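You operate a simulated robot arm through the tools that you are given. There is no shell and no other tool.

Carry out the task below with a simulated two-armed robot. There is one attempt and no reset: what you move stays moved.

TASK
Wipe the mango jar's rim, then lay the gold lid on it with the wand.
Fine: rag back, wand into its holder. What is to be rubbed or washed off counts as gone when no trace of it is left.

Only the result counts: the job must be done as asked and must still hold three seconds after the hand-in. Knocking over, shifting, dropping, spilling or breaking anything else fails it. A push-on lid holds only when it is set on centred and level and pressed home; a screw cap is set on level and turned clockwise until tight.

THE ROBOT
Two 7-joint arms with fingered hands on one trunk that stands fixed in place. Base frame: the origin is at the foot of the trunk, x ahead of it, y to its left, z up. Readings come in mm, degrees, newtons and seconds.
The left shoulder is at [166, 125, 1146], the right one opposite. With the tool pointing down near the work surface each hand reaches from about 100 to 920 mm from the base axis, measured 20 degrees to its own side. Payload 3.7 kg a hand.
Tool frame (each hand has its own): the origin (TCP) lies between the finger pads and is the grasp point; the fingertips stand 25 mm ahead of it; z points along the fingers, y is the line along which they close. Largest opening 88 mm; the body of the gripper starts 29 mm behind the TCP. The gripper is a hand of 5 fingers: y runs from the thumb to the fingers, the wrist lies at [-13, -97, -162] in the tool frame, and closing takes about 1.5 s.
Orientation is that of the tool frame in the base frame, as a unit quaternion [w, x, y, z]. With the fingers straight down and the wrist toward the robot, the tool's x, y and z point along [0, 1, 0], [1, 0, 0] and [0, 0, -1] of the base frame.

THE INTERFACE
- The arms move only by the tool apply_moves. It takes "left_steps", "right_steps" or both (then of equal length, played together; a hand with none holds still); each is a list of rows, each a list of 2 entries, a list of its own where there are three numbers: the shift along the base's x, y, z in units of 300 mm (1.0 is 300 mm), then the turn, a rotation vector about the base's x, y, z in units of 180 degrees (1.0 is 180 degrees). In form: [[[tx, ty, tz], [rx, ry, rz]], ...]. A call has 1 to 20 rows; each row is the pose to reach, as a shift and turn from the pose commanded when the call began. "left_jaw" and "right_jaw" are, for a hand that has rows, the gripper command, from -1 (shut) to 1 (fully open), values between in proportion, set as the call begins (left out, the last holds). A call with a number of a shift or a turn outside -1 to 1 is refused whole. A row lasts 0.2 s, in which the tool goes at most 50 mm and 8.6 degrees; a call with a longer step from one row to the next is refused whole, and so is a gripper value outside its range. A pose out of reach is approached as far as the arm can. The call stops where the force on the tool passes 40 N (or 10 N more than at its start, if that is more) or the arm is blocked; 0.2 s more then pass. Each finger travels about 45 mm/s and halts on what it meets, pressing with about 22 N; the grip force reading is that of the motor and also rises with nothing between the fingers. The clock runs only during rows and for 0.2 s after the last one: add rows that repeat a pose to give the fingers time. The reply holds the time, the measured pose of the TCP, the force on the tool along the base axes, the opening and the grip force, in the units named above and with some noise, with the torque about the TCP (base axes, N m) and any sound that the robot's microphone picked up, and new pictures: "views" is both (left out), scene, wrist or none (wrist: the cameras of the hands that moved).
- Cameras (640 x 400 px; columns grow to the right, rows downward): "scene" is now at [271.2, -39.2, 1299.2]; the picture's right is [-0.40, -0.91, 0.00], its down [-0.40, 0.18, -0.90] and it looks along [0.82, -0.36, -0.44] (base axes); focal length 214 px, centre (320, 200). "left" rides on the left gripper at [-59, -79, -105] in its tool frame; the picture's right is [-0.73, -0.32, 0.61], its down [0.62, -0.68, 0.38] and it looks along [0.29, 0.66, 0.70] (tool axes); focal length 234 px, centre (320, 200). "right" rides on the right gripper at [59, -79, -105] in its tool frame; the picture's right is [-0.73, 0.32, -0.61], its down [-0.62, -0.68, 0.38] and it looks along [-0.29, 0.66, 0.70] (tool axes); focal length 234 px, centre (320, 200). There is no depth. A picture from a camera that has moved, and an enlarged one, comes with that camera's place and axes in the base frame and with its lens.
- slide_trunk(by): slides the trunk up (or, below 0, down) by that many mm; the arms and the scene camera ride with it, the base frame stays. It gives what a move gives, with no picture.
- set_fingers(index, middle, ring, little, thumb_bend, thumb_turn, hand): sets how far each is bent, from 0 (flat) to 1 (curled in); at 0.3 the hand is open as for a grip, at 0.7 the pads meet at the TCP. One left out holds its place. A second passes; each finger stops where it meets its share of the squeeze, and holds until it gets a number again. A gripper value or a shape takes the hand back. It gives what a move gives, with no picture; readings hold the bend of each and the force on index, middle, ring, little, thumb and palm. thumb_turn goes from beside the hand (0) to across from the fingers (1), as for a grip.
- preshape(shape, hand): the hand has 5 fingers and takes this shape, open, in about a second: jaw (thumb against the fingers, like two jaws); tri (thumb and two fingers); tip (a fingertip pinch); poke (one finger out to press); point (the index stretched); flat (the hand flat); cup (the hand cupped); fist (a fist). The gripper value then closes the fingers along that shape, each until it touches; the sizes above hold for jaw. It gives what a move gives, with no picture.
- pan_tilt(pan, tilt): turns the head with the scene camera to pan (to the left, within 80 degrees either way) and tilt (down, from -29 to 69), counted from straight ahead of the robot. It gives what a move gives, and a new picture of the scene camera.
- zoom(camera, box): a new picture of the part [left, top, right, bottom] of that camera's present view, enlarged. It takes no simulated time.
- hand_in(): hands the job in; it is judged then, once.

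Nothing tells you positions but the pictures and the camera data. Unless the task says otherwise, let go and move clear before handing in.

The tools are called after "Call:" as name(argument=value, ...) on one line, values as JSON. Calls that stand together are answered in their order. apply_moves: Moves the arms, as the interface text tells. Its arguments: {"type":"object","properties":{"left_steps":{"type":"array","items":{"type":"array"}},"left_jaw":{"type":"number"},"right_steps":{"type":"array","items":{"type":"array"}},"right_jaw":{"type":"number"},"views":{"type":"string","enum":["both","scene","wrist","none"]}},"required":[]} The other tools are called the same way: slide_trunk (by) slides the trunk up or down; preshape (shape, hand) gives the hand a shape; set_fingers (index, middle, ring, little, thumb_bend, thumb_turn, hand) moves the fingers one by one; pan_tilt (pan, tilt) turns the head that bears the scene camera; zoom (camera, box) takes an enlarged picture of a part of a camera's view; hand_in () hands the job in.

At the start:

```text
time_s: 0.0
left_position: [609.6, 115.3, 1267.3]
left_ee_rot: [0.0, 0.706, 0.708, 0.0]
left_ft_force: [0.2, 0.2, 0.9]
left_wrist_torque: [-0.02, 0.02, -0.02]
left_finger_gap: 87.7
left_gripper_force: 0.0
left_shape: jaw
left_bend: [0.3, 0.3, 0.3, 0.3, 0.3, 0.98]
left_finger forces: [0.0, 0.0, 0.1, 0.0, 0.0, 0.0]
right_position: [394.7, -298.5, 1271.5]
right_ee_rot: [-0.001, 0.707, 0.708, -0.001]
right_ft_force: [0.3, -0.3, 0.7]
right_wrist_torque: [0.02, -0.02, 0.03]
right_finger_gap: 87.7
right_gripper_force: 0.0
right_shape: jaw
right_bend: [0.3, 0.3, 0.3, 0.3, 0.3, 0.98]
right_finger forces: [0.0, 0.0, 0.0, 0.0, 0.1, 0.1]
trunk travel left (down, up): [-169.0, 247.0]
head pan, tilt: [-23.9, 26.2]
```

scene: 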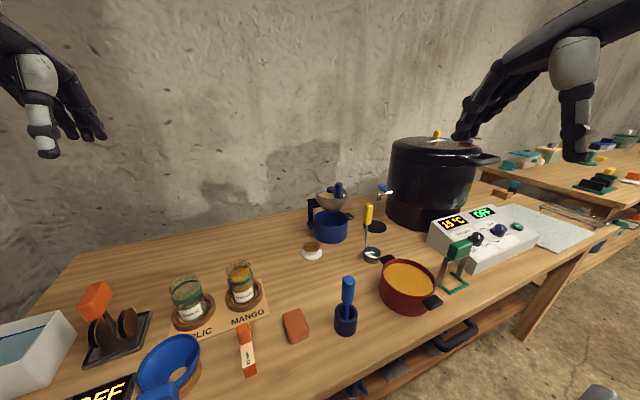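
right: 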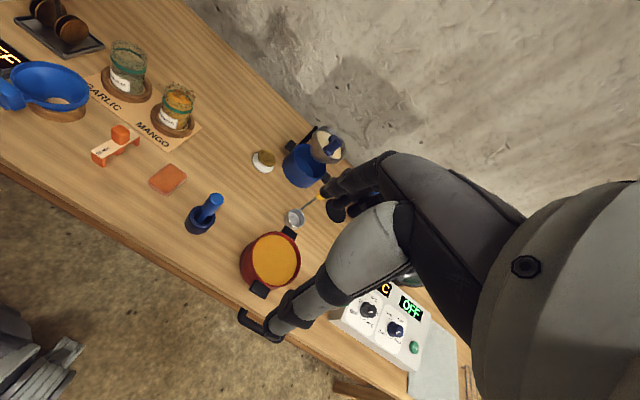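
left: 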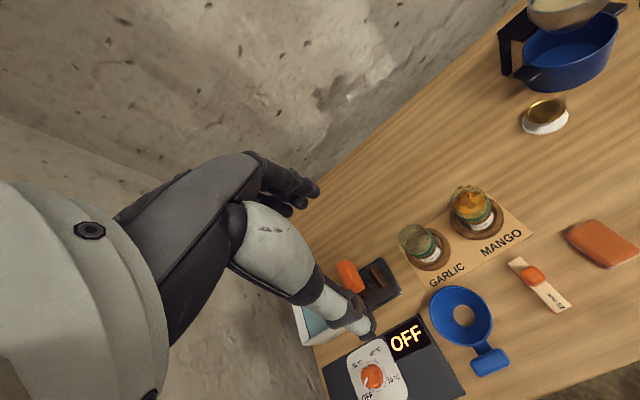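

I see a bench with the garlic and mango jars on a labelled board, an orange rag or sponge, a blue wand in its holder, and a gold lid on a small white dish. I'll look closer before moving anything.

Call:
zoom(camera="scene", box=[140, 220, 380, 370])

Call:
zoom(camera="left", box=[380, 60, 640, 320])

Call:
zoom(camera="right", box=[60, 20, 340, 260])

Call:
zoom(camera="scene", box=[220, 240, 300, 320])

```text
2.67 times, centred on (260, 295) of scene
camera zoom: at [271.2, -39.2, 1299.2], right [-0.4, -0.91, 0.0], down [-0.4, 0.18, -0.9], along [0.82, -0.36, -0.44], focal length 572 px, centre (480, -53)
```

zoom: 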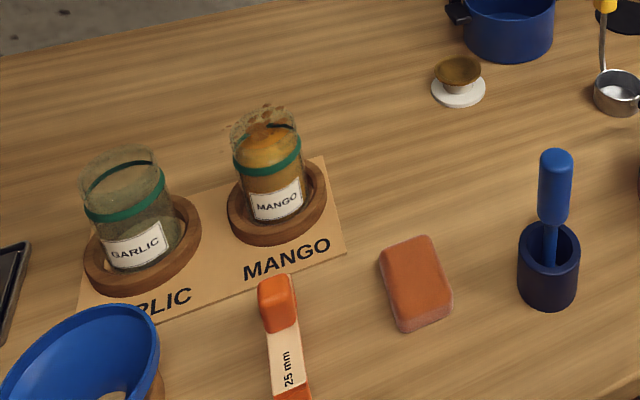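

```text
1.54 times, centred on (510, 190) of left
camera zoom: at [530.6, 57.6, 1373.0], right [-0.32, -0.73, -0.61], down [-0.68, 0.62, -0.38], along [0.66, 0.29, -0.7], focal length 360 px, centre (28, 215)
```

zoom: 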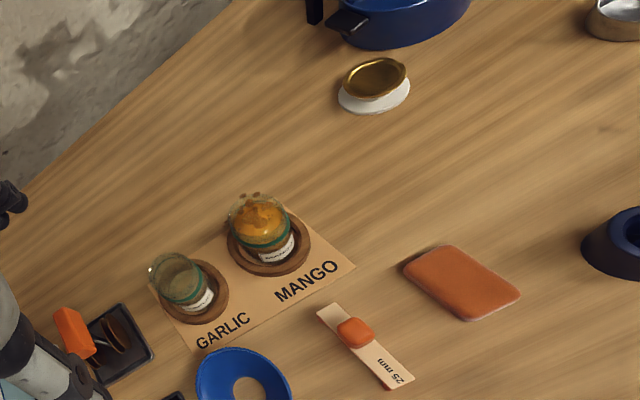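

```text
1.67 times, centred on (200, 140) of right
camera zoom: at [314.7, -240.6, 1376.9], right [0.32, -0.73, 0.61], down [-0.68, -0.62, -0.38], along [0.66, -0.29, -0.7], focal length 390 px, centre (520, 300)
```

zoom: 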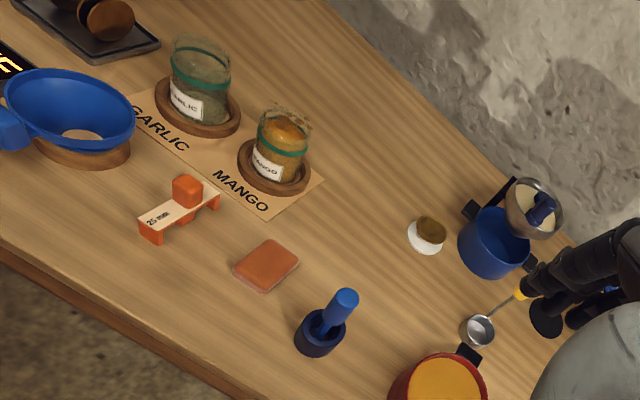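

```text
5.00 times, centred on (260, 280) of scene
camera zoom: at [271.2, -39.2, 1299.2], right [-0.4, -0.91, 0.0], down [-0.4, 0.18, -0.9], along [0.82, -0.36, -0.44], focal length 1072 px, centre (620, -200)
```

zoom: 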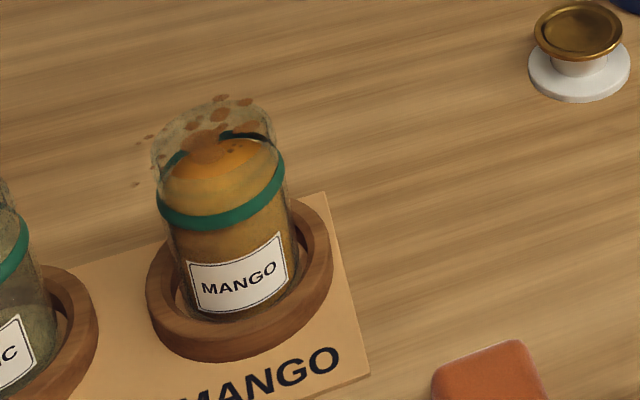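

The table top is at about z≈798. The mango jar is near (727,-15) with its rim at ~914, the rag near (584,-114), the wand near (546,-224) and the lid near (819,-249). I'll bring the left wrist camera in to inspect the jar rim.

Call:
apply_moves(left_steps=[[[0.015, -0.068, -0.127], [0, 0, 0]], [[0.029, -0.136, -0.254], [0, 0, 0]], [[0.044, -0.204, -0.381], [0, 0, 0]], [[0.059, -0.273, -0.509], [0, 0, 0]], [[0.074, -0.341, -0.636], [0, 0, 0]], [[0.088, -0.409, -0.763], [0, 0, 0]], [[0.1, -0.47, -0.87], [0, 0, 0]]])

```text
time_s: 1.6
left_position: [640.5, -24.5, 1006.8]
left_ee_rot: [0.001, 0.706, 0.708, 0.001]
left_ft_force: [0.7, -0.6, -0.5]
left_wrist_torque: [-0.01, 0.03, 0.0]
left_finger_gap: 87.5
left_gripper_force: 0.1
left_shape: jaw
left_bend: [0.3, 0.3, 0.3, 0.3, 0.3, 0.98]
left_finger forces: [0.0, 0.0, 0.0, 0.1, 0.1, 0.1]
right_position: [394.9, -298.8, 1272.3]
right_ee_rot: [-0.001, 0.707, 0.707, -0.001]
right_ft_force: [0.1, 0.3, -0.4]
right_wrist_torque: [-0.02, -0.02, -0.02]
right_finger_gap: 87.9
right_gripper_force: 0.1
right_shape: jaw
right_bend: [0.3, 0.3, 0.3, 0.3, 0.3, 0.98]
right_finger forces: [0.0, 0.1, 0.1, 0.1, 0.1, 0.0]
trunk travel left (down, up): [-169.0, 247.0]
head pan, tilt: [-23.9, 26.2]
camera scene: at [271.7, -39.4, 1299.0], right [-0.4, -0.91, 0.0], down [-0.4, 0.18, -0.9], along [0.82, -0.36, -0.44], focal length 214 px, centre (320, 200)
camera left: at [560.9, -83.1, 1111.4], right [-0.32, -0.73, -0.61], down [-0.68, 0.62, -0.38], along [0.66, 0.29, -0.7], focal length 234 px, centre (320, 200)
```

scene: 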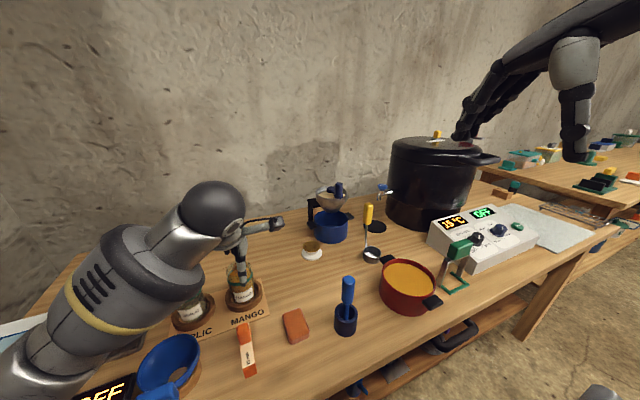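
left: 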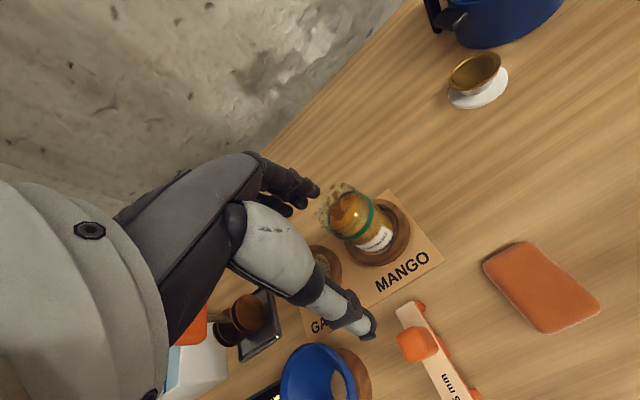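

Call:
zoom(camera="left", box=[310, 170, 430, 270])

Call:
zoom(camera="left", box=[430, 40, 530, 120])

Call:
zoom(camera="right", box=[140, 70, 220, 150])

Call:
zoom(camera="right", box=[170, 180, 240, 250])

Call:
zoom(camera="scene", box=[280, 260, 380, 360])

```text
4.00 times, centred on (370, 220) of left
camera zoom: at [560.9, -83.1, 1111.4], right [-0.32, -0.73, -0.61], down [-0.68, 0.62, -0.38], along [0.66, 0.29, -0.7], focal length 937 px, centre (120, 120)
```

zoom: 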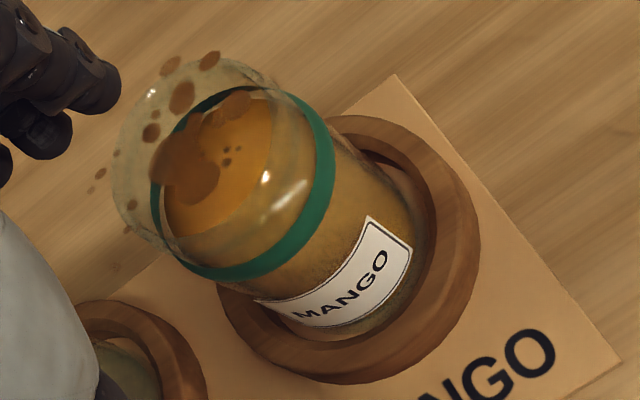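

```text
5.00 times, centred on (480, 80) of left
camera zoom: at [560.9, -83.1, 1111.4], right [-0.32, -0.73, -0.61], down [-0.68, 0.62, -0.38], along [0.66, 0.29, -0.7], focal length 1171 px, centre (-480, 800)
```

zoom: 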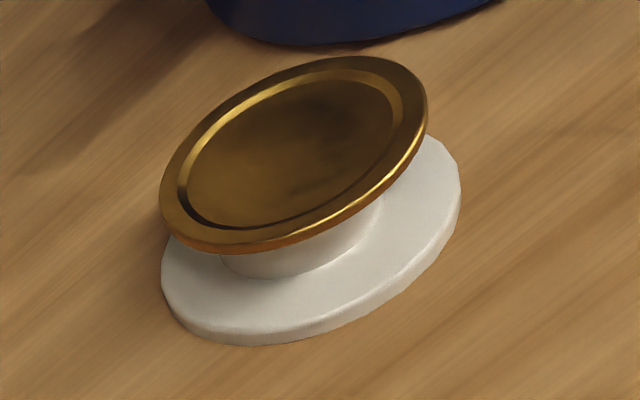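

```text
5.00 times, centred on (180, 110) of right
camera zoom: at [315.3, -240.8, 1376.6], right [0.32, -0.73, 0.61], down [-0.68, -0.62, -0.38], along [0.66, -0.29, -0.7], focal length 1171 px, centre (1020, 650)
```

zoom: 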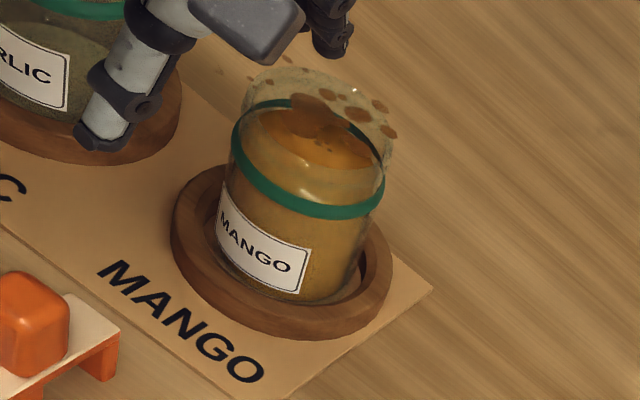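

```text
5.71 times, centred on (205, 215) of right
camera zoom: at [315.3, -240.8, 1376.6], right [0.32, -0.73, 0.61], down [-0.68, -0.62, -0.38], along [0.66, -0.29, -0.7], focal length 1338 px, centre (977, 114)
```

zoom: 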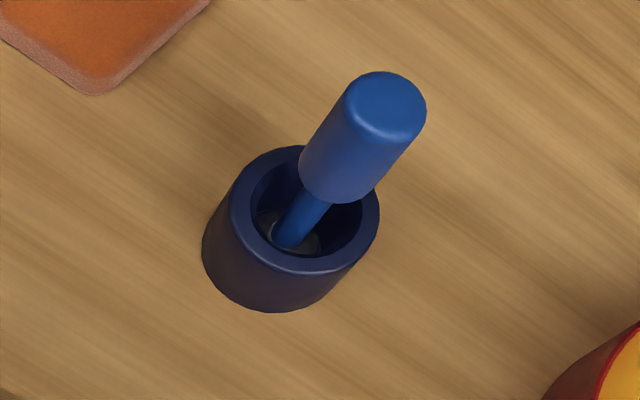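

```text
4.00 times, centred on (330, 310) of scene
camera zoom: at [271.7, -39.4, 1299.0], right [-0.4, -0.91, 0.0], down [-0.4, 0.18, -0.9], along [0.82, -0.36, -0.44], focal length 858 px, centre (280, -240)
```

zoom: 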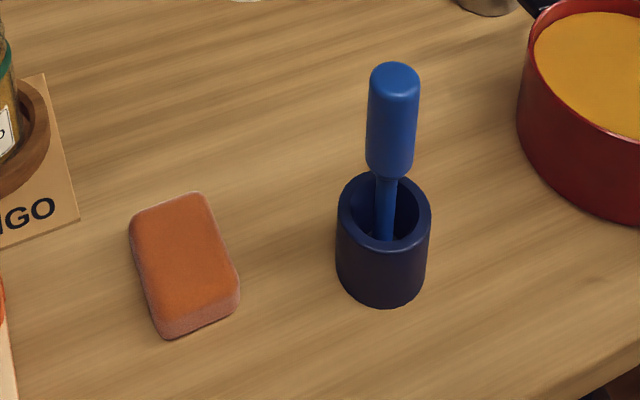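

The rim has smear spots on the far (+x/+y) side, and I need to place them exactly. I'll zoom further from all three cameras.

Call:
zoom(camera="left", box=[328, 178, 378, 238])

Call:
zoom(camera="right", box=[160, 76, 196, 112])

Call:
zoom(camera="scene", box=[221, 250, 263, 292])

```text
6.67 times, centred on (353, 208) of left
camera zoom: at [560.9, -83.1, 1111.4], right [-0.32, -0.73, -0.61], down [-0.68, 0.62, -0.38], along [0.66, 0.29, -0.7], focal length 1561 px, centre (100, 147)
```

zoom: 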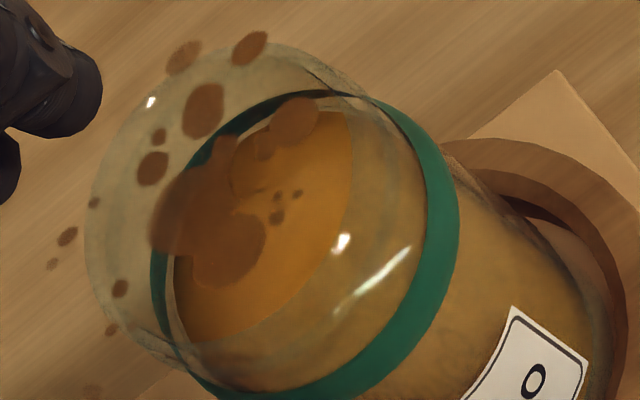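

```text
11.11 times, centred on (178, 94) of right
camera zoom: at [315.3, -240.8, 1376.6], right [0.32, -0.73, 0.61], down [-0.68, -0.62, -0.38], along [0.66, -0.29, -0.7], focal length 2602 px, centre (1898, 1378)
```

zoom: 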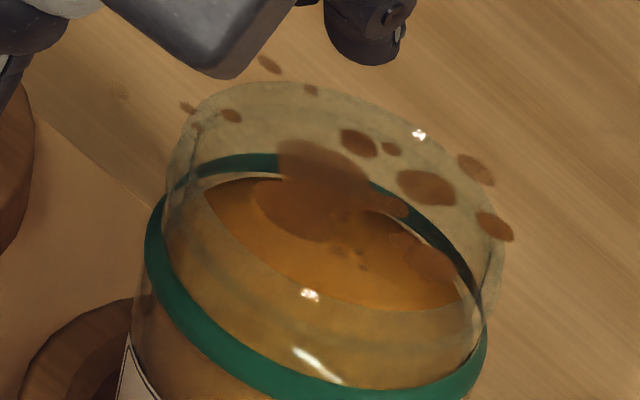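

```text
9.52 times, centred on (242, 271) of scene
camera zoom: at [271.7, -39.4, 1299.0], right [-0.4, -0.91, 0.0], down [-0.4, 0.18, -0.9], along [0.82, -0.36, -0.44], focal length 2043 px, centre (1063, -476)
```

zoom: 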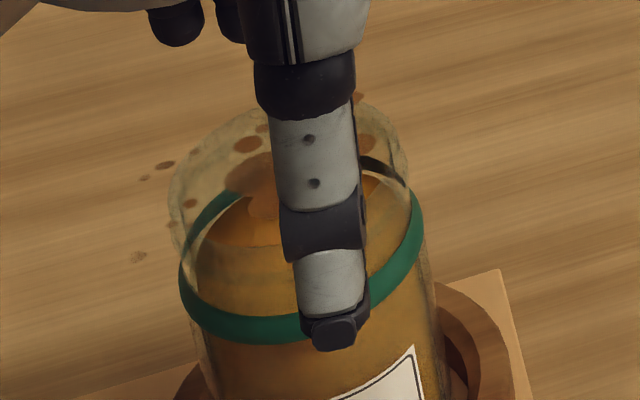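

The smear is on the rim plane at z≈905–913, mostly on the far side at radius ~30. The rag is a ~62×46×20 block centred near (590,-117). I'll withdraw the left arm to the left and bring the right hand above the rag.

Call:
apply_moves(left_steps=[[[-0.033, 0.094, 0.102], [0, 0, 0]], [[-0.067, 0.188, 0.204], [0, 0, 0]], [[-0.1, 0.281, 0.306], [0, 0, 0]], [[-0.133, 0.375, 0.409], [0, 0, 0]], [[-0.167, 0.469, 0.511], [0, 0, 0]], [[-0.2, 0.563, 0.613], [0, 0, 0]], [[-0.234, 0.656, 0.715], [0, 0, 0]], [[-0.267, 0.75, 0.817], [0, 0, 0]], [[-0.267, 0.75, 0.817], [0, 0, 0]], [[-0.267, 0.75, 0.817], [0, 0, 0]], [[-0.267, 0.75, 0.817], [0, 0, 0]], [[-0.267, 0.75, 0.817], [0, 0, 0]], [[-0.267, 0.75, 0.817], [0, 0, 0]], [[-0.267, 0.75, 0.817], [0, 0, 0]], [[-0.267, 0.75, 0.817], [0, 0, 0]], [[-0.267, 0.75, 0.817], [0, 0, 0]]], right_steps=[[[0, 0, 0], [0, 0, 0]], [[0, 0, 0], [0, 0, 0]], [[0, 0, 0], [0, 0, 0]], [[0, 0, 0], [0, 0, 0]], [[0, 0, 0], [0, 0, 0]], [[0, 0, 0], [0, 0, 0]], [[0.065, 0.06, -0.097], [0, 0, 0]], [[0.13, 0.121, -0.194], [0, 0, 0]], [[0.195, 0.181, -0.292], [0, 0, 0]], [[0.26, 0.242, -0.389], [0, 0, 0]], [[0.325, 0.302, -0.486], [0, 0, 0]], [[0.39, 0.363, -0.583], [0, 0, 0]], [[0.455, 0.423, -0.68], [0, 0, 0]], [[0.52, 0.484, -0.777], [0, 0, 0]], [[0.585, 0.544, -0.875], [0, 0, 0]], [[0.651, 0.605, -0.972], [0, 0, 0]]])

```text
time_s: 5.0
left_position: [559.9, 201.3, 1251.1]
left_ee_rot: [0.0, 0.706, 0.708, -0.002]
left_ft_force: [0.3, 0.0, 0.2]
left_wrist_torque: [-0.02, -0.02, -0.02]
left_finger_gap: 87.8
left_gripper_force: 0.0
left_shape: jaw
left_bend: [0.3, 0.3, 0.3, 0.3, 0.3, 0.98]
left_finger forces: [0.1, 0.0, 0.0, 0.1, 0.0, 0.1]
right_position: [590.2, -115.0, 979.3]
right_ee_rot: [0.0, 0.707, 0.707, 0.001]
right_ft_force: [0.8, 0.5, 0.2]
right_wrist_torque: [-0.01, 0.01, -0.01]
right_finger_gap: 87.8
right_gripper_force: 0.2
right_shape: jaw
right_bend: [0.3, 0.3, 0.3, 0.3, 0.3, 0.98]
right_finger forces: [0.0, 0.0, 0.0, 0.0, 0.0, 0.0]
trunk travel left (down, up): [-169.0, 247.0]
head pan, tilt: [-23.9, 26.2]
camera scene: at [271.9, -39.0, 1298.9], right [-0.4, -0.91, 0.0], down [-0.4, 0.18, -0.9], along [0.82, -0.36, -0.44], focal length 214 px, centre (320, 200)
camera right: at [511.3, -56.8, 1084.8], right [0.32, -0.73, 0.61], down [-0.68, -0.62, -0.38], along [0.66, -0.29, -0.7], focal length 234 px, centre (320, 200)
camera left: at [481.9, 143.7, 1358.4], right [-0.32, -0.73, -0.61], down [-0.68, 0.62, -0.38], along [0.66, 0.29, -0.7], focal length 234 px, centre (320, 200)
```

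scene: 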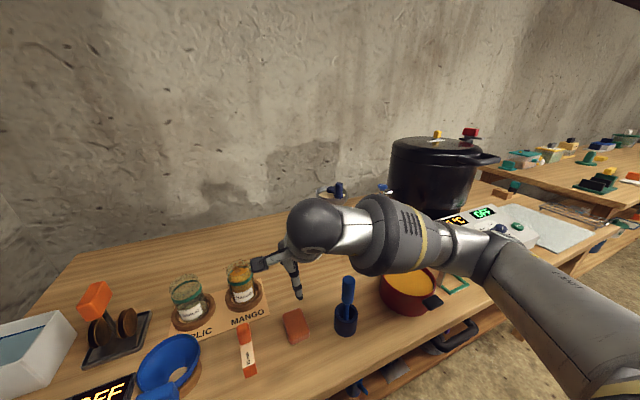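
right: 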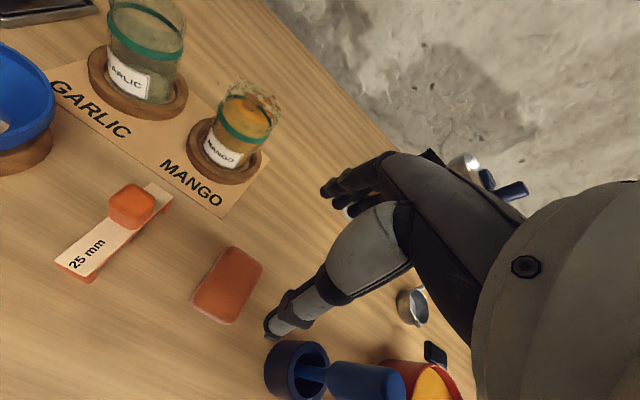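
left: 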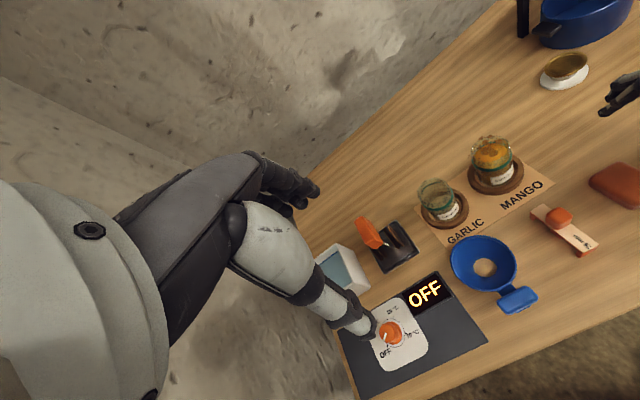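

The right hand is above the rag. I'll zoom in to refine the rag's outline before descending.

Call:
zoom(camera="right", box=[170, 230, 290, 350])

Call:
zoom(camera="right", box=[180, 70, 290, 190])

```text
3.33 times, centred on (230, 290) of right
camera zoom: at [511.3, -56.8, 1084.8], right [0.32, -0.73, 0.61], down [-0.68, -0.62, -0.38], along [0.66, -0.29, -0.7], focal length 781 px, centre (620, -100)
```

zoom: 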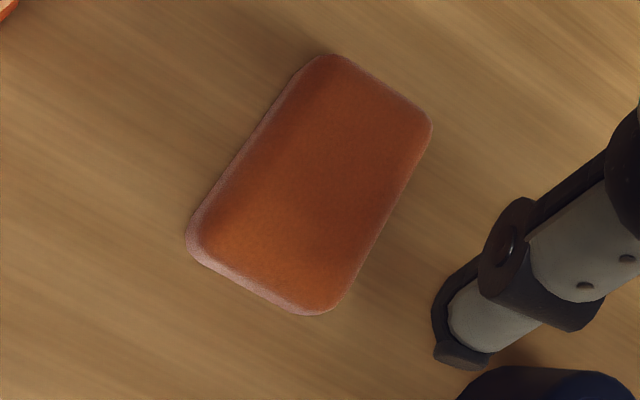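

```text
3.33 times, centred on (235, 130) of right
camera zoom: at [511.3, -56.8, 1084.8], right [0.32, -0.73, 0.61], down [-0.68, -0.62, -0.38], along [0.66, -0.29, -0.7], focal length 781 px, centre (603, 433)
```

zoom: 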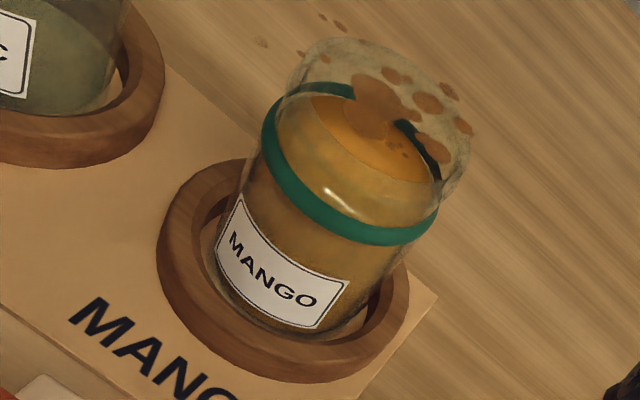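

The rag spans roughly x 555–622 and y −92 to −139. I'll rotate the right hand 90° so it closes across the 46 mm width, then look again.

Call:
apply_moves(right_steps=[[[0, 0, 0], [0, 0, 0.0455]], [[0, 0, 0], [0, 0, 0.091]], [[0, 0, 0], [0, 0, 0.1365]], [[0, 0, 0], [0, 0, 0.182]], [[0, 0, 0], [0, 0, 0.2275]], [[0, 0, 0], [0, 0, 0.273]], [[0, 0, 0], [0, 0, 0.3185]], [[-0.007, -0.003, -0.05], [0, 0, 0.364]], [[-0.007, -0.003, -0.1], [0, 0, 0.4095]], [[-0.007, -0.003, -0.15], [0, 0, 0.455]], [[-0.007, -0.003, -0.25], [0, 0, 0.5]], [[-0.007, -0.003, -0.3], [0, 0, 0.5]]])

```text
time_s: 7.6
left_position: [558.8, 199.8, 1254.8]
left_ee_rot: [0.0, 0.707, 0.707, 0.001]
left_ft_force: [-0.1, -0.6, -0.9]
left_wrist_torque: [0.04, -0.01, -0.03]
left_finger_gap: 87.6
left_gripper_force: 0.0
left_shape: jaw
left_bend: [0.3, 0.3, 0.3, 0.3, 0.3, 0.98]
left_finger forces: [0.0, 0.0, 0.1, 0.0, 0.1, 0.0]
right_position: [477.7, -21.5, 859.7]
right_ee_rot: [0.005, 0.002, 1.0, 0.001]
right_ft_force: [0.5, -0.3, 0.9]
right_wrist_torque: [0.01, 0.0, 0.02]
right_finger_gap: 87.9
right_gripper_force: 0.0
right_shape: jaw
right_bend: [0.3, 0.3, 0.3, 0.3, 0.3, 0.98]
right_finger forces: [0.0, 0.1, 0.0, 0.0, 0.0, 0.1]
right hand out of reach, approached as far as the arm can: row 8, 9, 10, 11, 12
trunk travel left (down, up): [-169.0, 247.0]
head pan, tilt: [-23.9, 26.2]
camera scene: at [269.7, -41.3, 1299.7], right [-0.4, -0.91, 0.0], down [-0.4, 0.18, -0.9], along [0.82, -0.36, -0.44], focal length 214 px, centre (320, 200)
camera right: at [416.9, -101.5, 963.0], right [0.72, 0.32, 0.61], down [0.62, -0.68, -0.38], along [0.3, 0.66, -0.69], focal length 234 px, centre (320, 200)
```

scene: 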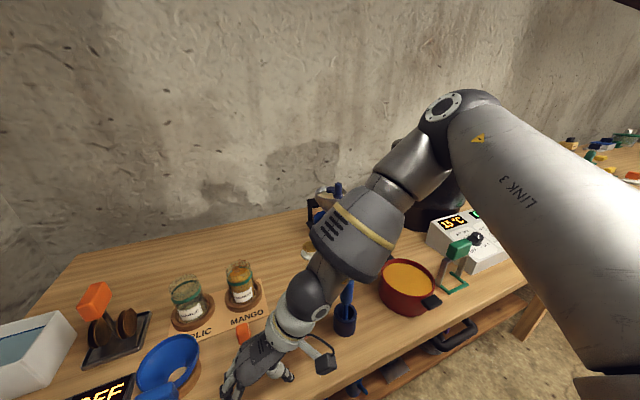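
right: 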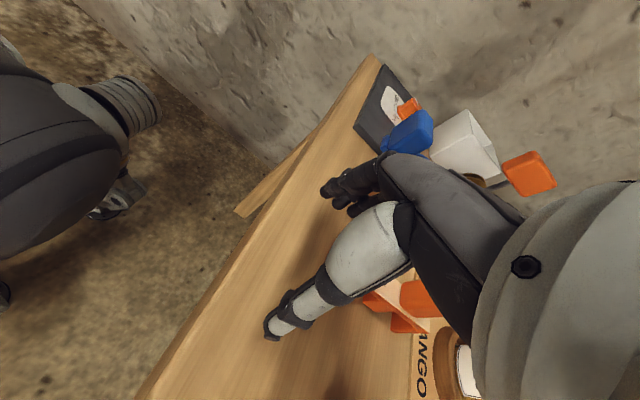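

The 90° wrist turn was out of reach and the hand drifted toward the table's front. I'll check that nothing was touched before retracting.

Call:
zoom(camera="scene", box=[200, 260, 400, 400])

Call:
zoom(camera="left", box=[440, 100, 640, 300])

```text
2.86 times, centred on (300, 330) of scene
camera zoom: at [269.7, -41.3, 1299.7], right [-0.4, -0.91, 0.0], down [-0.4, 0.18, -0.9], along [0.82, -0.36, -0.44], focal length 613 px, centre (377, -171)
```

zoom: 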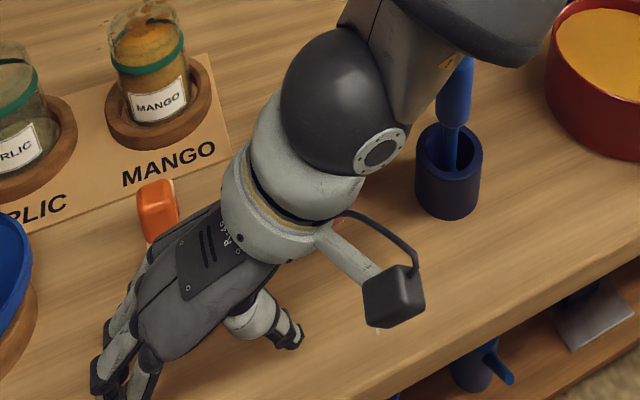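

```text
2.00 times, centred on (540, 200) of left
camera zoom: at [479.2, 141.3, 1360.4], right [-0.32, -0.73, -0.61], down [-0.68, 0.62, -0.38], along [0.66, 0.29, -0.69], focal length 468 px, centre (-120, 200)
```

zoom: 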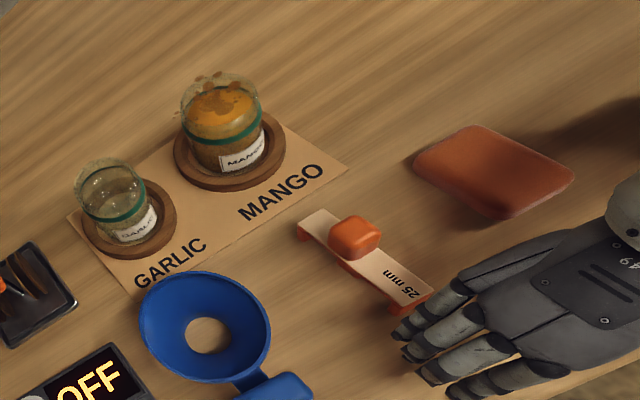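

Nothing seems disturbed. I'll raise the hand straight up with a small test step.

Call:
apply_moves(right_steps=[[[0, 0, 0.05], [0, 0, 0]], [[0, 0, 0.1], [0, 0, 0]]])

```text
time_s: 8.2
left_position: [559.9, 203.0, 1252.8]
left_ee_rot: [0.001, 0.707, 0.707, -0.001]
left_ft_force: [0.1, 0.3, -0.3]
left_wrist_torque: [0.0, -0.01, 0.01]
left_finger_gap: 87.5
left_gripper_force: 0.0
left_shape: jaw
left_bend: [0.3, 0.3, 0.3, 0.3, 0.3, 0.98]
left_finger forces: [0.0, 0.1, 0.0, 0.0, 0.0, 0.0]
right_position: [468.7, -13.6, 883.0]
right_ee_rot: [0.001, 0.002, 1.0, 0.0]
right_ft_force: [0.3, 0.2, -0.8]
right_wrist_torque: [-0.03, 0.02, -0.02]
right_finger_gap: 87.6
right_gripper_force: 0.1
right_shape: jaw
right_bend: [0.3, 0.3, 0.3, 0.3, 0.3, 0.98]
right_finger forces: [0.0, 0.0, 0.1, 0.0, 0.0, 0.0]
right hand out of reach, approached as far as the arm can: row 1, 2
trunk travel left (down, up): [-169.0, 247.0]
head pan, tilt: [-23.9, 26.2]
camera scene: at [271.3, -38.5, 1299.2], right [-0.4, -0.91, 0.0], down [-0.4, 0.18, -0.9], along [0.82, -0.36, -0.44], focal length 214 px, centre (320, 200)
camera right: at [407.8, -93.6, 988.1], right [0.72, 0.32, 0.61], down [0.62, -0.68, -0.38], along [0.29, 0.66, -0.7], focal length 234 px, centre (320, 200)
```

scene: 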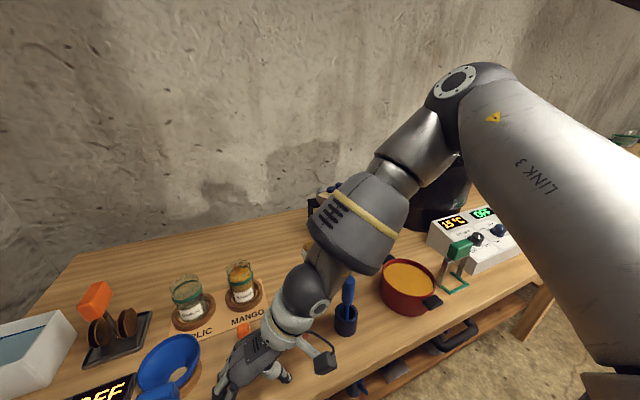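
right: 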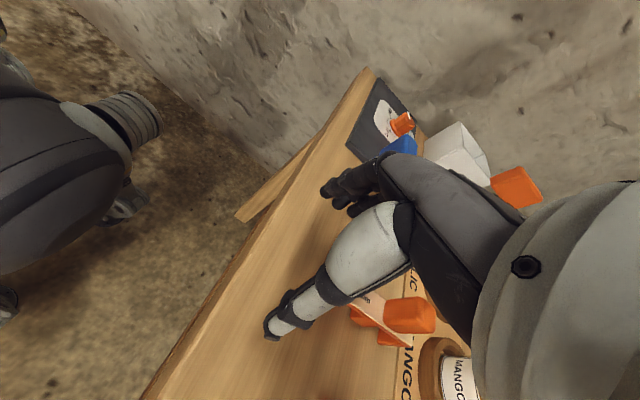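

The hand still lags its commanded pose. I'll rotate back toward a reachable orientation while raising.

Call:
apply_moves(right_steps=[[[0, 0, 0.1], [0, 0, 0]], [[0, 0, 0.2], [0, 0, 0]], [[0, 0, 0.25], [0, 0, -0.0455]], [[0, 0, 0.25], [0, 0, -0.091]], [[0, 0, 0.25], [0, 0, -0.1365]], [[0, 0, 0.25], [0, 0, -0.182]], [[0, 0, 0.25], [0, 0, -0.2275]]], views="scene")

```text
time_s: 9.8
left_position: [559.5, 201.3, 1252.2]
left_ee_rot: [-0.001, 0.707, 0.707, 0.0]
left_ft_force: [0.8, 0.2, -0.6]
left_wrist_torque: [0.01, 0.03, 0.04]
left_finger_gap: 87.8
left_gripper_force: 0.1
left_shape: jaw
left_bend: [0.3, 0.3, 0.3, 0.3, 0.3, 0.98]
left_finger forces: [0.0, 0.0, 0.0, 0.1, 0.1, 0.0]
right_position: [468.0, -15.6, 960.2]
right_ee_rot: [0.0, 0.351, 0.936, 0.0]
right_ft_force: [0.0, -0.5, -0.5]
right_wrist_torque: [0.0, -0.01, 0.03]
right_finger_gap: 87.9
right_gripper_force: 0.2
right_shape: jaw
right_bend: [0.3, 0.3, 0.3, 0.3, 0.3, 0.98]
right_finger forces: [0.1, 0.0, 0.0, 0.0, 0.0, 0.1]
right hand out of reach, approached as far as the arm can: row 1, 2
trunk travel left (down, up): [-169.0, 247.0]
head pan, tilt: [-23.9, 26.2]
camera scene: at [271.5, -39.2, 1299.0], right [-0.4, -0.91, 0.0], down [-0.4, 0.18, -0.9], along [0.82, -0.36, -0.44], focal length 214 px, centre (320, 200)
```

scene: 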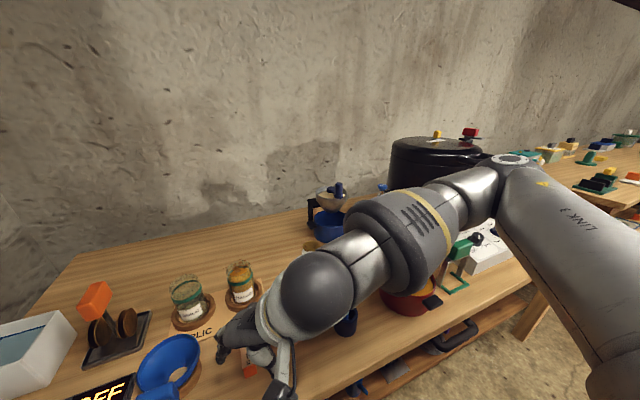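

Shifts count from the pose actually reached, and yaw near 90° is off limits here. I'll return to yaw 0 above the rag and grip along its 65 mm length instead.

Call:
apply_moves(right_steps=[[[0.0, 0.0, 0.13], [0, 0, 0]], [[0.057, -0.048, 0.13], [0, 0, -0.045]], [[0.114, -0.096, 0.13], [0, 0, -0.09]], [[0.171, -0.144, 0.13], [0, 0, -0.136]], [[0.228, -0.191, 0.13], [0, 0, -0.181]], [[0.285, -0.239, 0.13], [0, 0, -0.226]], [[0.342, -0.287, 0.13], [0, 0, -0.272]], [[0.4, -0.335, 0.05], [0, 0, -0.272]]])

```text
time_s: 11.6
left_position: [561.4, 201.3, 1252.0]
left_ee_rot: [-0.001, 0.707, 0.708, -0.001]
left_ft_force: [-0.4, -0.4, -0.1]
left_wrist_torque: [-0.01, 0.02, -0.01]
left_finger_gap: 87.8
left_gripper_force: 0.1
left_shape: jaw
left_bend: [0.3, 0.3, 0.3, 0.3, 0.3, 0.98]
left_finger forces: [0.0, 0.0, 0.1, 0.1, 0.1, 0.0]
right_position: [587.4, -117.9, 976.0]
right_ee_rot: [0.0, 0.707, 0.707, 0.0]
right_ft_force: [-0.3, -0.4, -0.6]
right_wrist_torque: [0.01, 0.03, -0.01]
right_finger_gap: 88.1
right_gripper_force: 0.1
right_shape: jaw
right_bend: [0.3, 0.3, 0.3, 0.3, 0.3, 0.98]
right_finger forces: [0.0, 0.0, 0.0, 0.0, 0.0, 0.0]
trunk travel left (down, up): [-169.0, 247.0]
head pan, tilt: [-23.9, 26.2]
camera scene: at [271.8, -39.5, 1298.9], right [-0.4, -0.91, 0.0], down [-0.4, 0.18, -0.9], along [0.82, -0.36, -0.44], focal length 214 px, centre (320, 200)
camera right: at [507.9, -59.0, 1081.3], right [0.32, -0.73, 0.61], down [-0.68, -0.62, -0.38], along [0.66, -0.29, -0.7], focal length 234 px, centre (320, 200)
```

scene: 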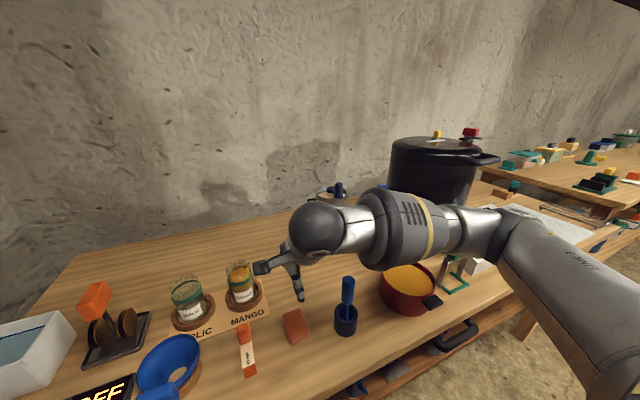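
right: 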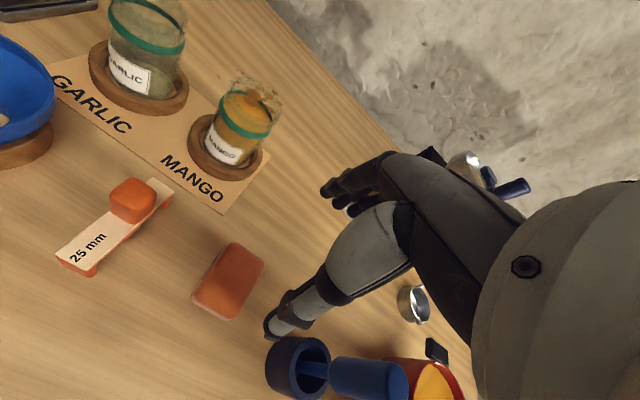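

The right forearm would come down over the wand, so the left hand is safer for the rag. I'll retract the right arm and bring the left in.

Call:
apply_moves(right_steps=[[[-0.064, -0.06, 0.098], [0, 0, 0]], [[-0.129, -0.12, 0.197], [0, 0, 0]], [[-0.193, -0.18, 0.295], [0, 0, 0]], [[-0.257, -0.241, 0.393], [0, 0, 0]], [[-0.321, -0.301, 0.491], [0, 0, 0]], [[-0.386, -0.361, 0.59], [0, 0, 0]], [[-0.45, -0.421, 0.688], [0, 0, 0]], [[-0.514, -0.481, 0.786], [0, 0, 0]], [[-0.578, -0.541, 0.885], [0, 0, 0]], [[-0.643, -0.602, 0.983], [0, 0, 0]], [[-0.643, -0.602, 0.983], [0, 0, 0]], [[-0.643, -0.602, 0.983], [0, 0, 0]], [[-0.643, -0.602, 0.983], [0, 0, 0]], [[-0.643, -0.602, 0.983], [0, 0, 0]], [[-0.643, -0.602, 0.983], [0, 0, 0]]], left_steps=[[[0, 0, 0], [0, 0, 0]], [[0, 0, 0], [0, 0, 0]], [[0, 0, 0], [0, 0, 0]], [[0, 0, 0], [0, 0, 0]], [[0, 0, 0], [0, 0, 0]], [[0.009, -0.106, -0.09], [0, 0, 0]], [[0.018, -0.212, -0.18], [0, 0, 0]], [[0.027, -0.318, -0.27], [0, 0, 0]], [[0.036, -0.424, -0.36], [0, 0, 0]], [[0.045, -0.53, -0.45], [0, 0, 0]], [[0.055, -0.636, -0.54], [0, 0, 0]], [[0.065, -0.742, -0.63], [0, 0, 0]], [[0.075, -0.848, -0.72], [0, 0, 0]], [[0.085, -0.954, -0.81], [0, 0, 0]], [[0.09, -1.0, -0.9], [0, 0, 0]]])

```text
time_s: 14.8
left_position: [587.7, -99.4, 979.6]
left_ee_rot: [-0.001, 0.706, 0.708, -0.001]
left_ft_force: [-0.1, -0.2, 0.0]
left_wrist_torque: [-0.01, -0.04, 0.0]
left_finger_gap: 87.7
left_gripper_force: 0.1
left_shape: jaw
left_bend: [0.3, 0.3, 0.3, 0.3, 0.3, 0.98]
left_finger forces: [0.1, 0.0, 0.0, 0.0, 0.0, 0.0]
right_position: [393.1, -298.8, 1271.3]
right_ee_rot: [0.0, 0.707, 0.708, 0.0]
right_ft_force: [0.0, -0.4, -0.6]
right_wrist_torque: [-0.01, -0.05, -0.01]
right_finger_gap: 87.9
right_gripper_force: 0.1
right_shape: jaw
right_bend: [0.3, 0.3, 0.3, 0.3, 0.3, 0.98]
right_finger forces: [0.0, 0.1, 0.1, 0.1, 0.0, 0.0]
trunk travel left (down, up): [-169.0, 247.0]
head pan, tilt: [-23.9, 26.2]
camera scene: at [271.7, -39.3, 1299.0], right [-0.4, -0.91, 0.0], down [-0.4, 0.18, -0.9], along [0.82, -0.36, -0.44], focal length 214 px, centre (320, 200)
camera right: at [313.8, -240.8, 1375.7], right [0.32, -0.73, 0.61], down [-0.68, -0.62, -0.38], along [0.66, -0.29, -0.7], focal length 234 px, centre (320, 200)
camera left: at [508.4, -158.5, 1086.2], right [-0.32, -0.73, -0.61], down [-0.68, 0.62, -0.38], along [0.66, 0.29, -0.7], focal length 234 px, centre (320, 200)
```

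scene: 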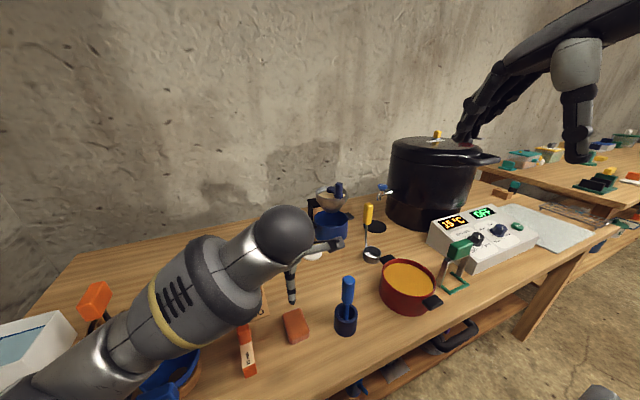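
right: 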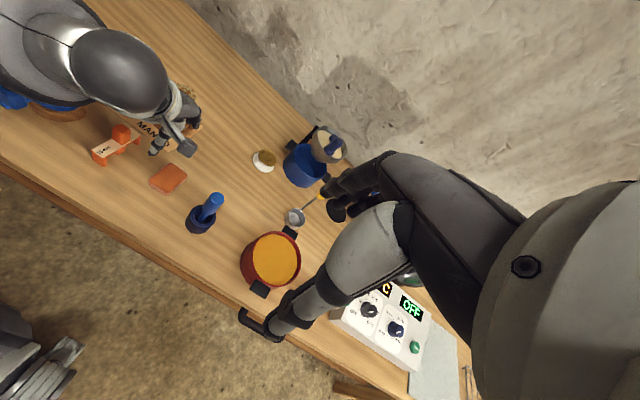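
left: 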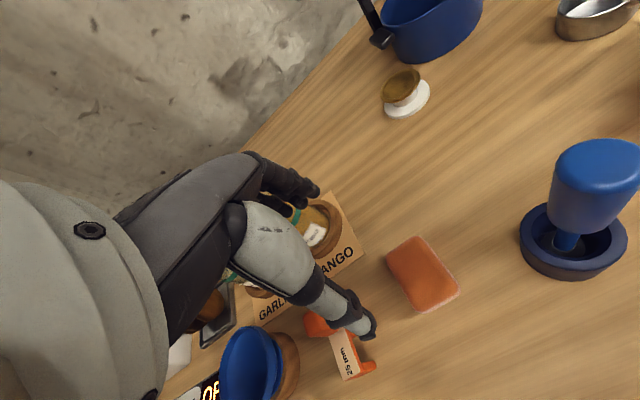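

The left hand is above the rag with its forearm clear of the wand. I'll descend partway while centring in y, then check.

Call:
apply_moves(left_steps=[[[0.001, -0.055, -0.05], [0, 0, 0]], [[0.001, -0.055, -0.19], [0, 0, 0]], [[0.001, -0.055, -0.33], [0, 0, 0]], [[0.001, -0.055, -0.33], [0, 0, 0]]])

Call:
zoom(camera="left", box=[240, 150, 520, 325])

Call:
zoom(camera="right", box=[110, 80, 270, 240])

```text
time_s: 15.8
left_position: [587.7, -116.7, 883.9]
left_ee_rot: [0.001, 0.707, 0.708, 0.0]
left_ft_force: [0.7, -0.3, -0.9]
left_wrist_torque: [-0.03, 0.02, 0.0]
left_finger_gap: 87.5
left_gripper_force: 0.0
left_shape: jaw
left_bend: [0.3, 0.3, 0.3, 0.3, 0.3, 0.98]
left_finger forces: [0.1, 0.0, 0.0, 0.1, 0.0, 0.0]
right_position: [392.6, -298.6, 1271.0]
right_ee_rot: [0.0, 0.706, 0.709, 0.0]
right_ft_force: [-0.1, 0.2, -0.1]
right_wrist_torque: [0.02, 0.02, 0.01]
right_finger_gap: 87.9
right_gripper_force: 0.0
right_shape: jaw
right_bend: [0.3, 0.3, 0.3, 0.3, 0.3, 0.98]
right_finger forces: [0.0, 0.0, 0.0, 0.0, 0.1, 0.0]
trunk travel left (down, up): [-169.0, 247.0]
head pan, tilt: [-23.9, 26.2]
camera scene: at [270.9, -39.2, 1299.3], right [-0.4, -0.91, 0.0], down [-0.4, 0.18, -0.9], along [0.82, -0.36, -0.44], focal length 214 px, centre (320, 200)
camera left: at [508.7, -174.9, 988.6], right [-0.32, -0.73, -0.61], down [-0.68, 0.62, -0.38], along [0.66, 0.29, -0.7], focal length 234 px, centre (320, 200)
```

scene: 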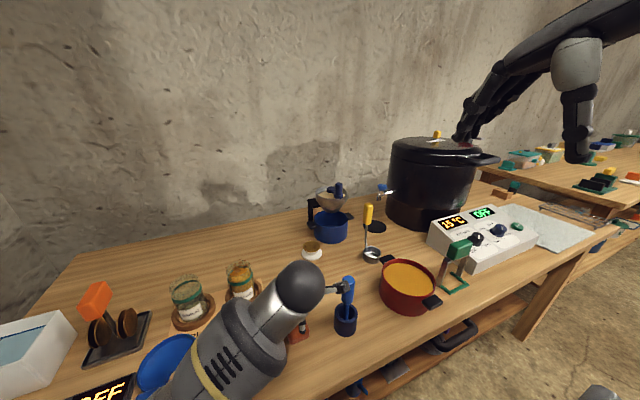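
left: 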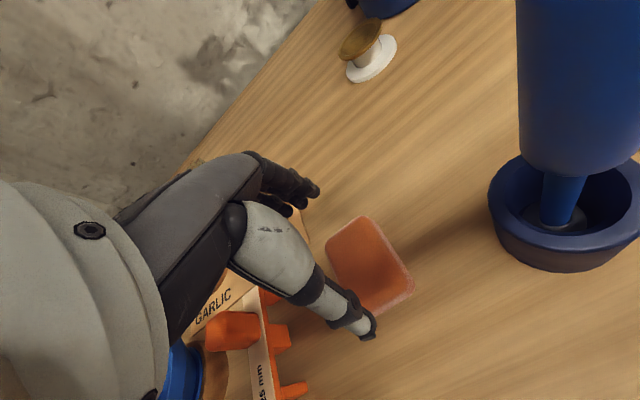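

```text
2.29 times, centred on (380, 238) of left
camera zoom: at [508.7, -174.9, 988.6], right [-0.32, -0.73, -0.61], down [-0.68, 0.62, -0.38], along [0.66, 0.29, -0.7], focal length 535 px, centre (183, 114)
```

zoom: 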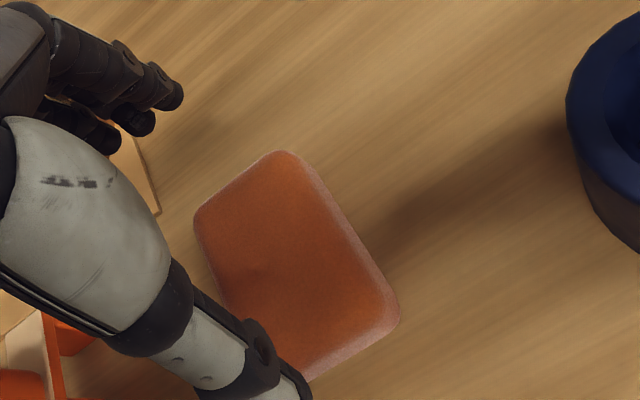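

```text
2.50 times, centred on (190, 160) of right
camera zoom: at [312.8, -240.7, 1376.1], right [0.32, -0.73, 0.61], down [-0.68, -0.63, -0.38], along [0.66, -0.29, -0.7], focal length 585 px, centre (645, 300)
```

zoom: 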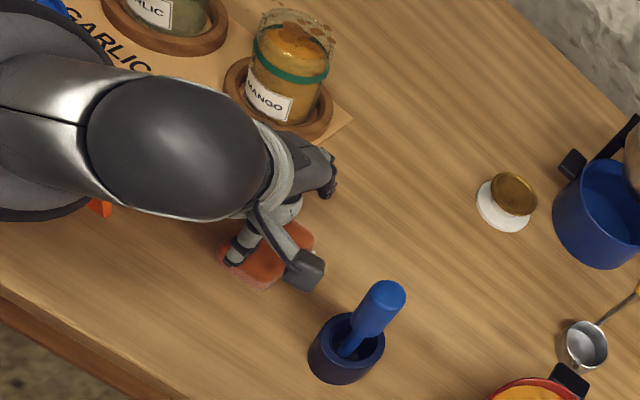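

The camera bracket clears the wand by ~40 mm. I'll descend so the fingertips are just above the table, then close on the rag.

Call:
apply_moves(left_steps=[[[0, 0, -0.08], [0, 0, 0]], [[0, 0, -0.14], [0, 0, 0]], [[0, 0, -0.173], [0, 0, 0]], [[0, 0, -0.173], [0, 0, 0]]])

Call:
zoom(camera="left", box=[220, 130, 420, 355])

Call:
zoom(camera="right", box=[140, 130, 240, 230])

```text
time_s: 16.8
left_position: [588.3, -116.7, 830.6]
left_ee_rot: [0.0, 0.707, 0.707, 0.0]
left_ft_force: [-0.4, -0.4, -0.2]
left_wrist_torque: [-0.01, 0.02, -0.02]
left_finger_gap: 87.6
left_gripper_force: 0.0
left_shape: jaw
left_bend: [0.3, 0.3, 0.3, 0.3, 0.3, 0.98]
left_finger forces: [0.0, 0.0, 0.0, 0.1, 0.2, 0.0]
right_position: [392.2, -298.6, 1270.4]
right_ee_rot: [0.001, 0.706, 0.708, 0.001]
right_ft_force: [0.4, 0.4, 0.6]
right_wrist_torque: [-0.02, 0.0, 0.03]
right_finger_gap: 88.0
right_gripper_force: 0.0
right_shape: jaw
right_bend: [0.3, 0.3, 0.3, 0.3, 0.3, 0.98]
right_finger forces: [0.1, 0.0, 0.1, 0.0, 0.0, 0.0]
trunk travel left (down, up): [-169.0, 247.0]
head pan, tilt: [-23.9, 26.2]
camera scene: at [271.2, -39.2, 1299.2], right [-0.4, -0.91, 0.0], down [-0.4, 0.18, -0.9], along [0.82, -0.36, -0.44], focal length 214 px, centre (320, 200)
camera left: at [508.8, -175.1, 936.3], right [-0.32, -0.73, -0.61], down [-0.68, 0.62, -0.38], along [0.66, 0.29, -0.7], focal length 234 px, centre (320, 200)
```

scene: 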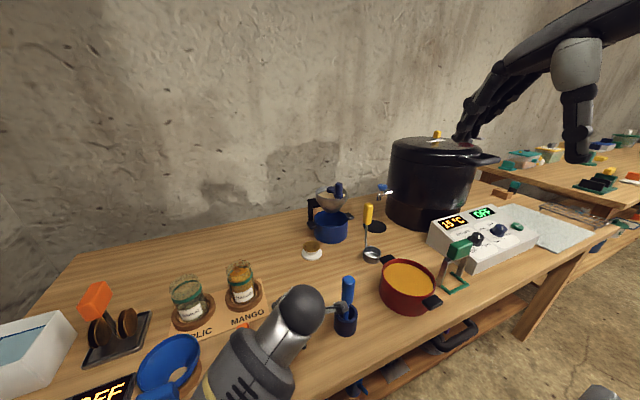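
left: 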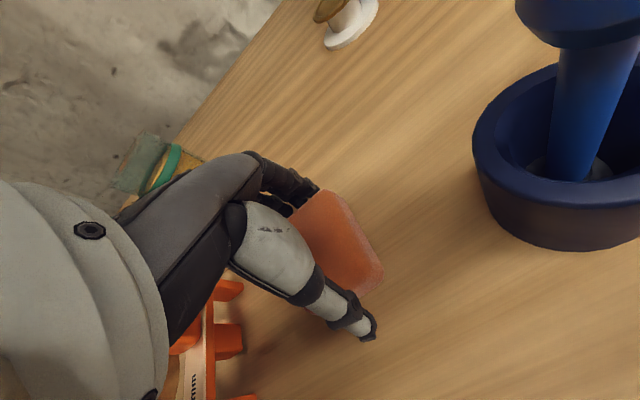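

```text
1.78 times, centred on (320, 242) of left
camera zoom: at [508.8, -175.1, 936.3], right [-0.32, -0.73, -0.61], down [-0.68, 0.62, -0.38], along [0.66, 0.29, -0.7], focal length 416 px, centre (320, 124)
```

zoom: 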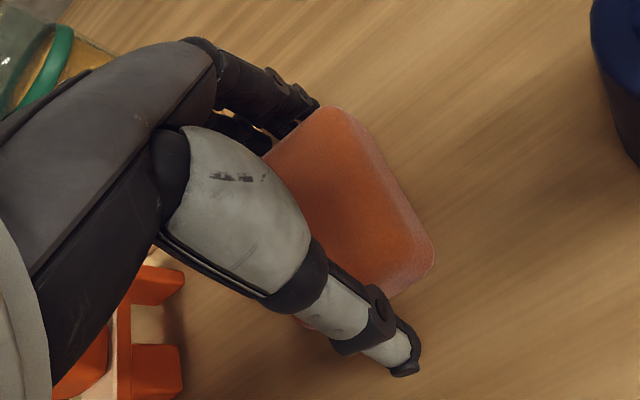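

```text
4.00 times, centred on (190, 180) of right
camera zoom: at [313.2, -240.7, 1376.0], right [0.32, -0.73, 0.61], down [-0.68, -0.63, -0.38], along [0.66, -0.29, -0.7], focal length 937 px, centre (840, 280)
```

zoom: 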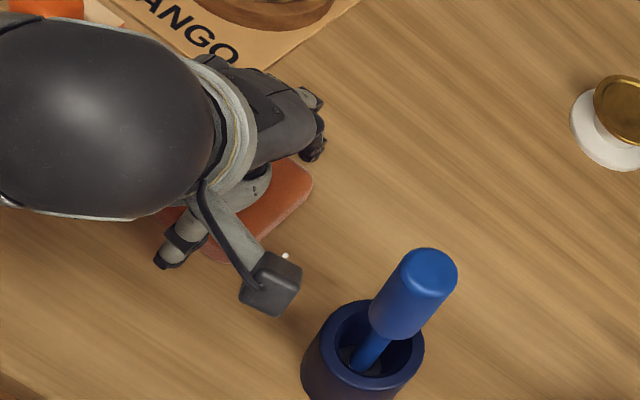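

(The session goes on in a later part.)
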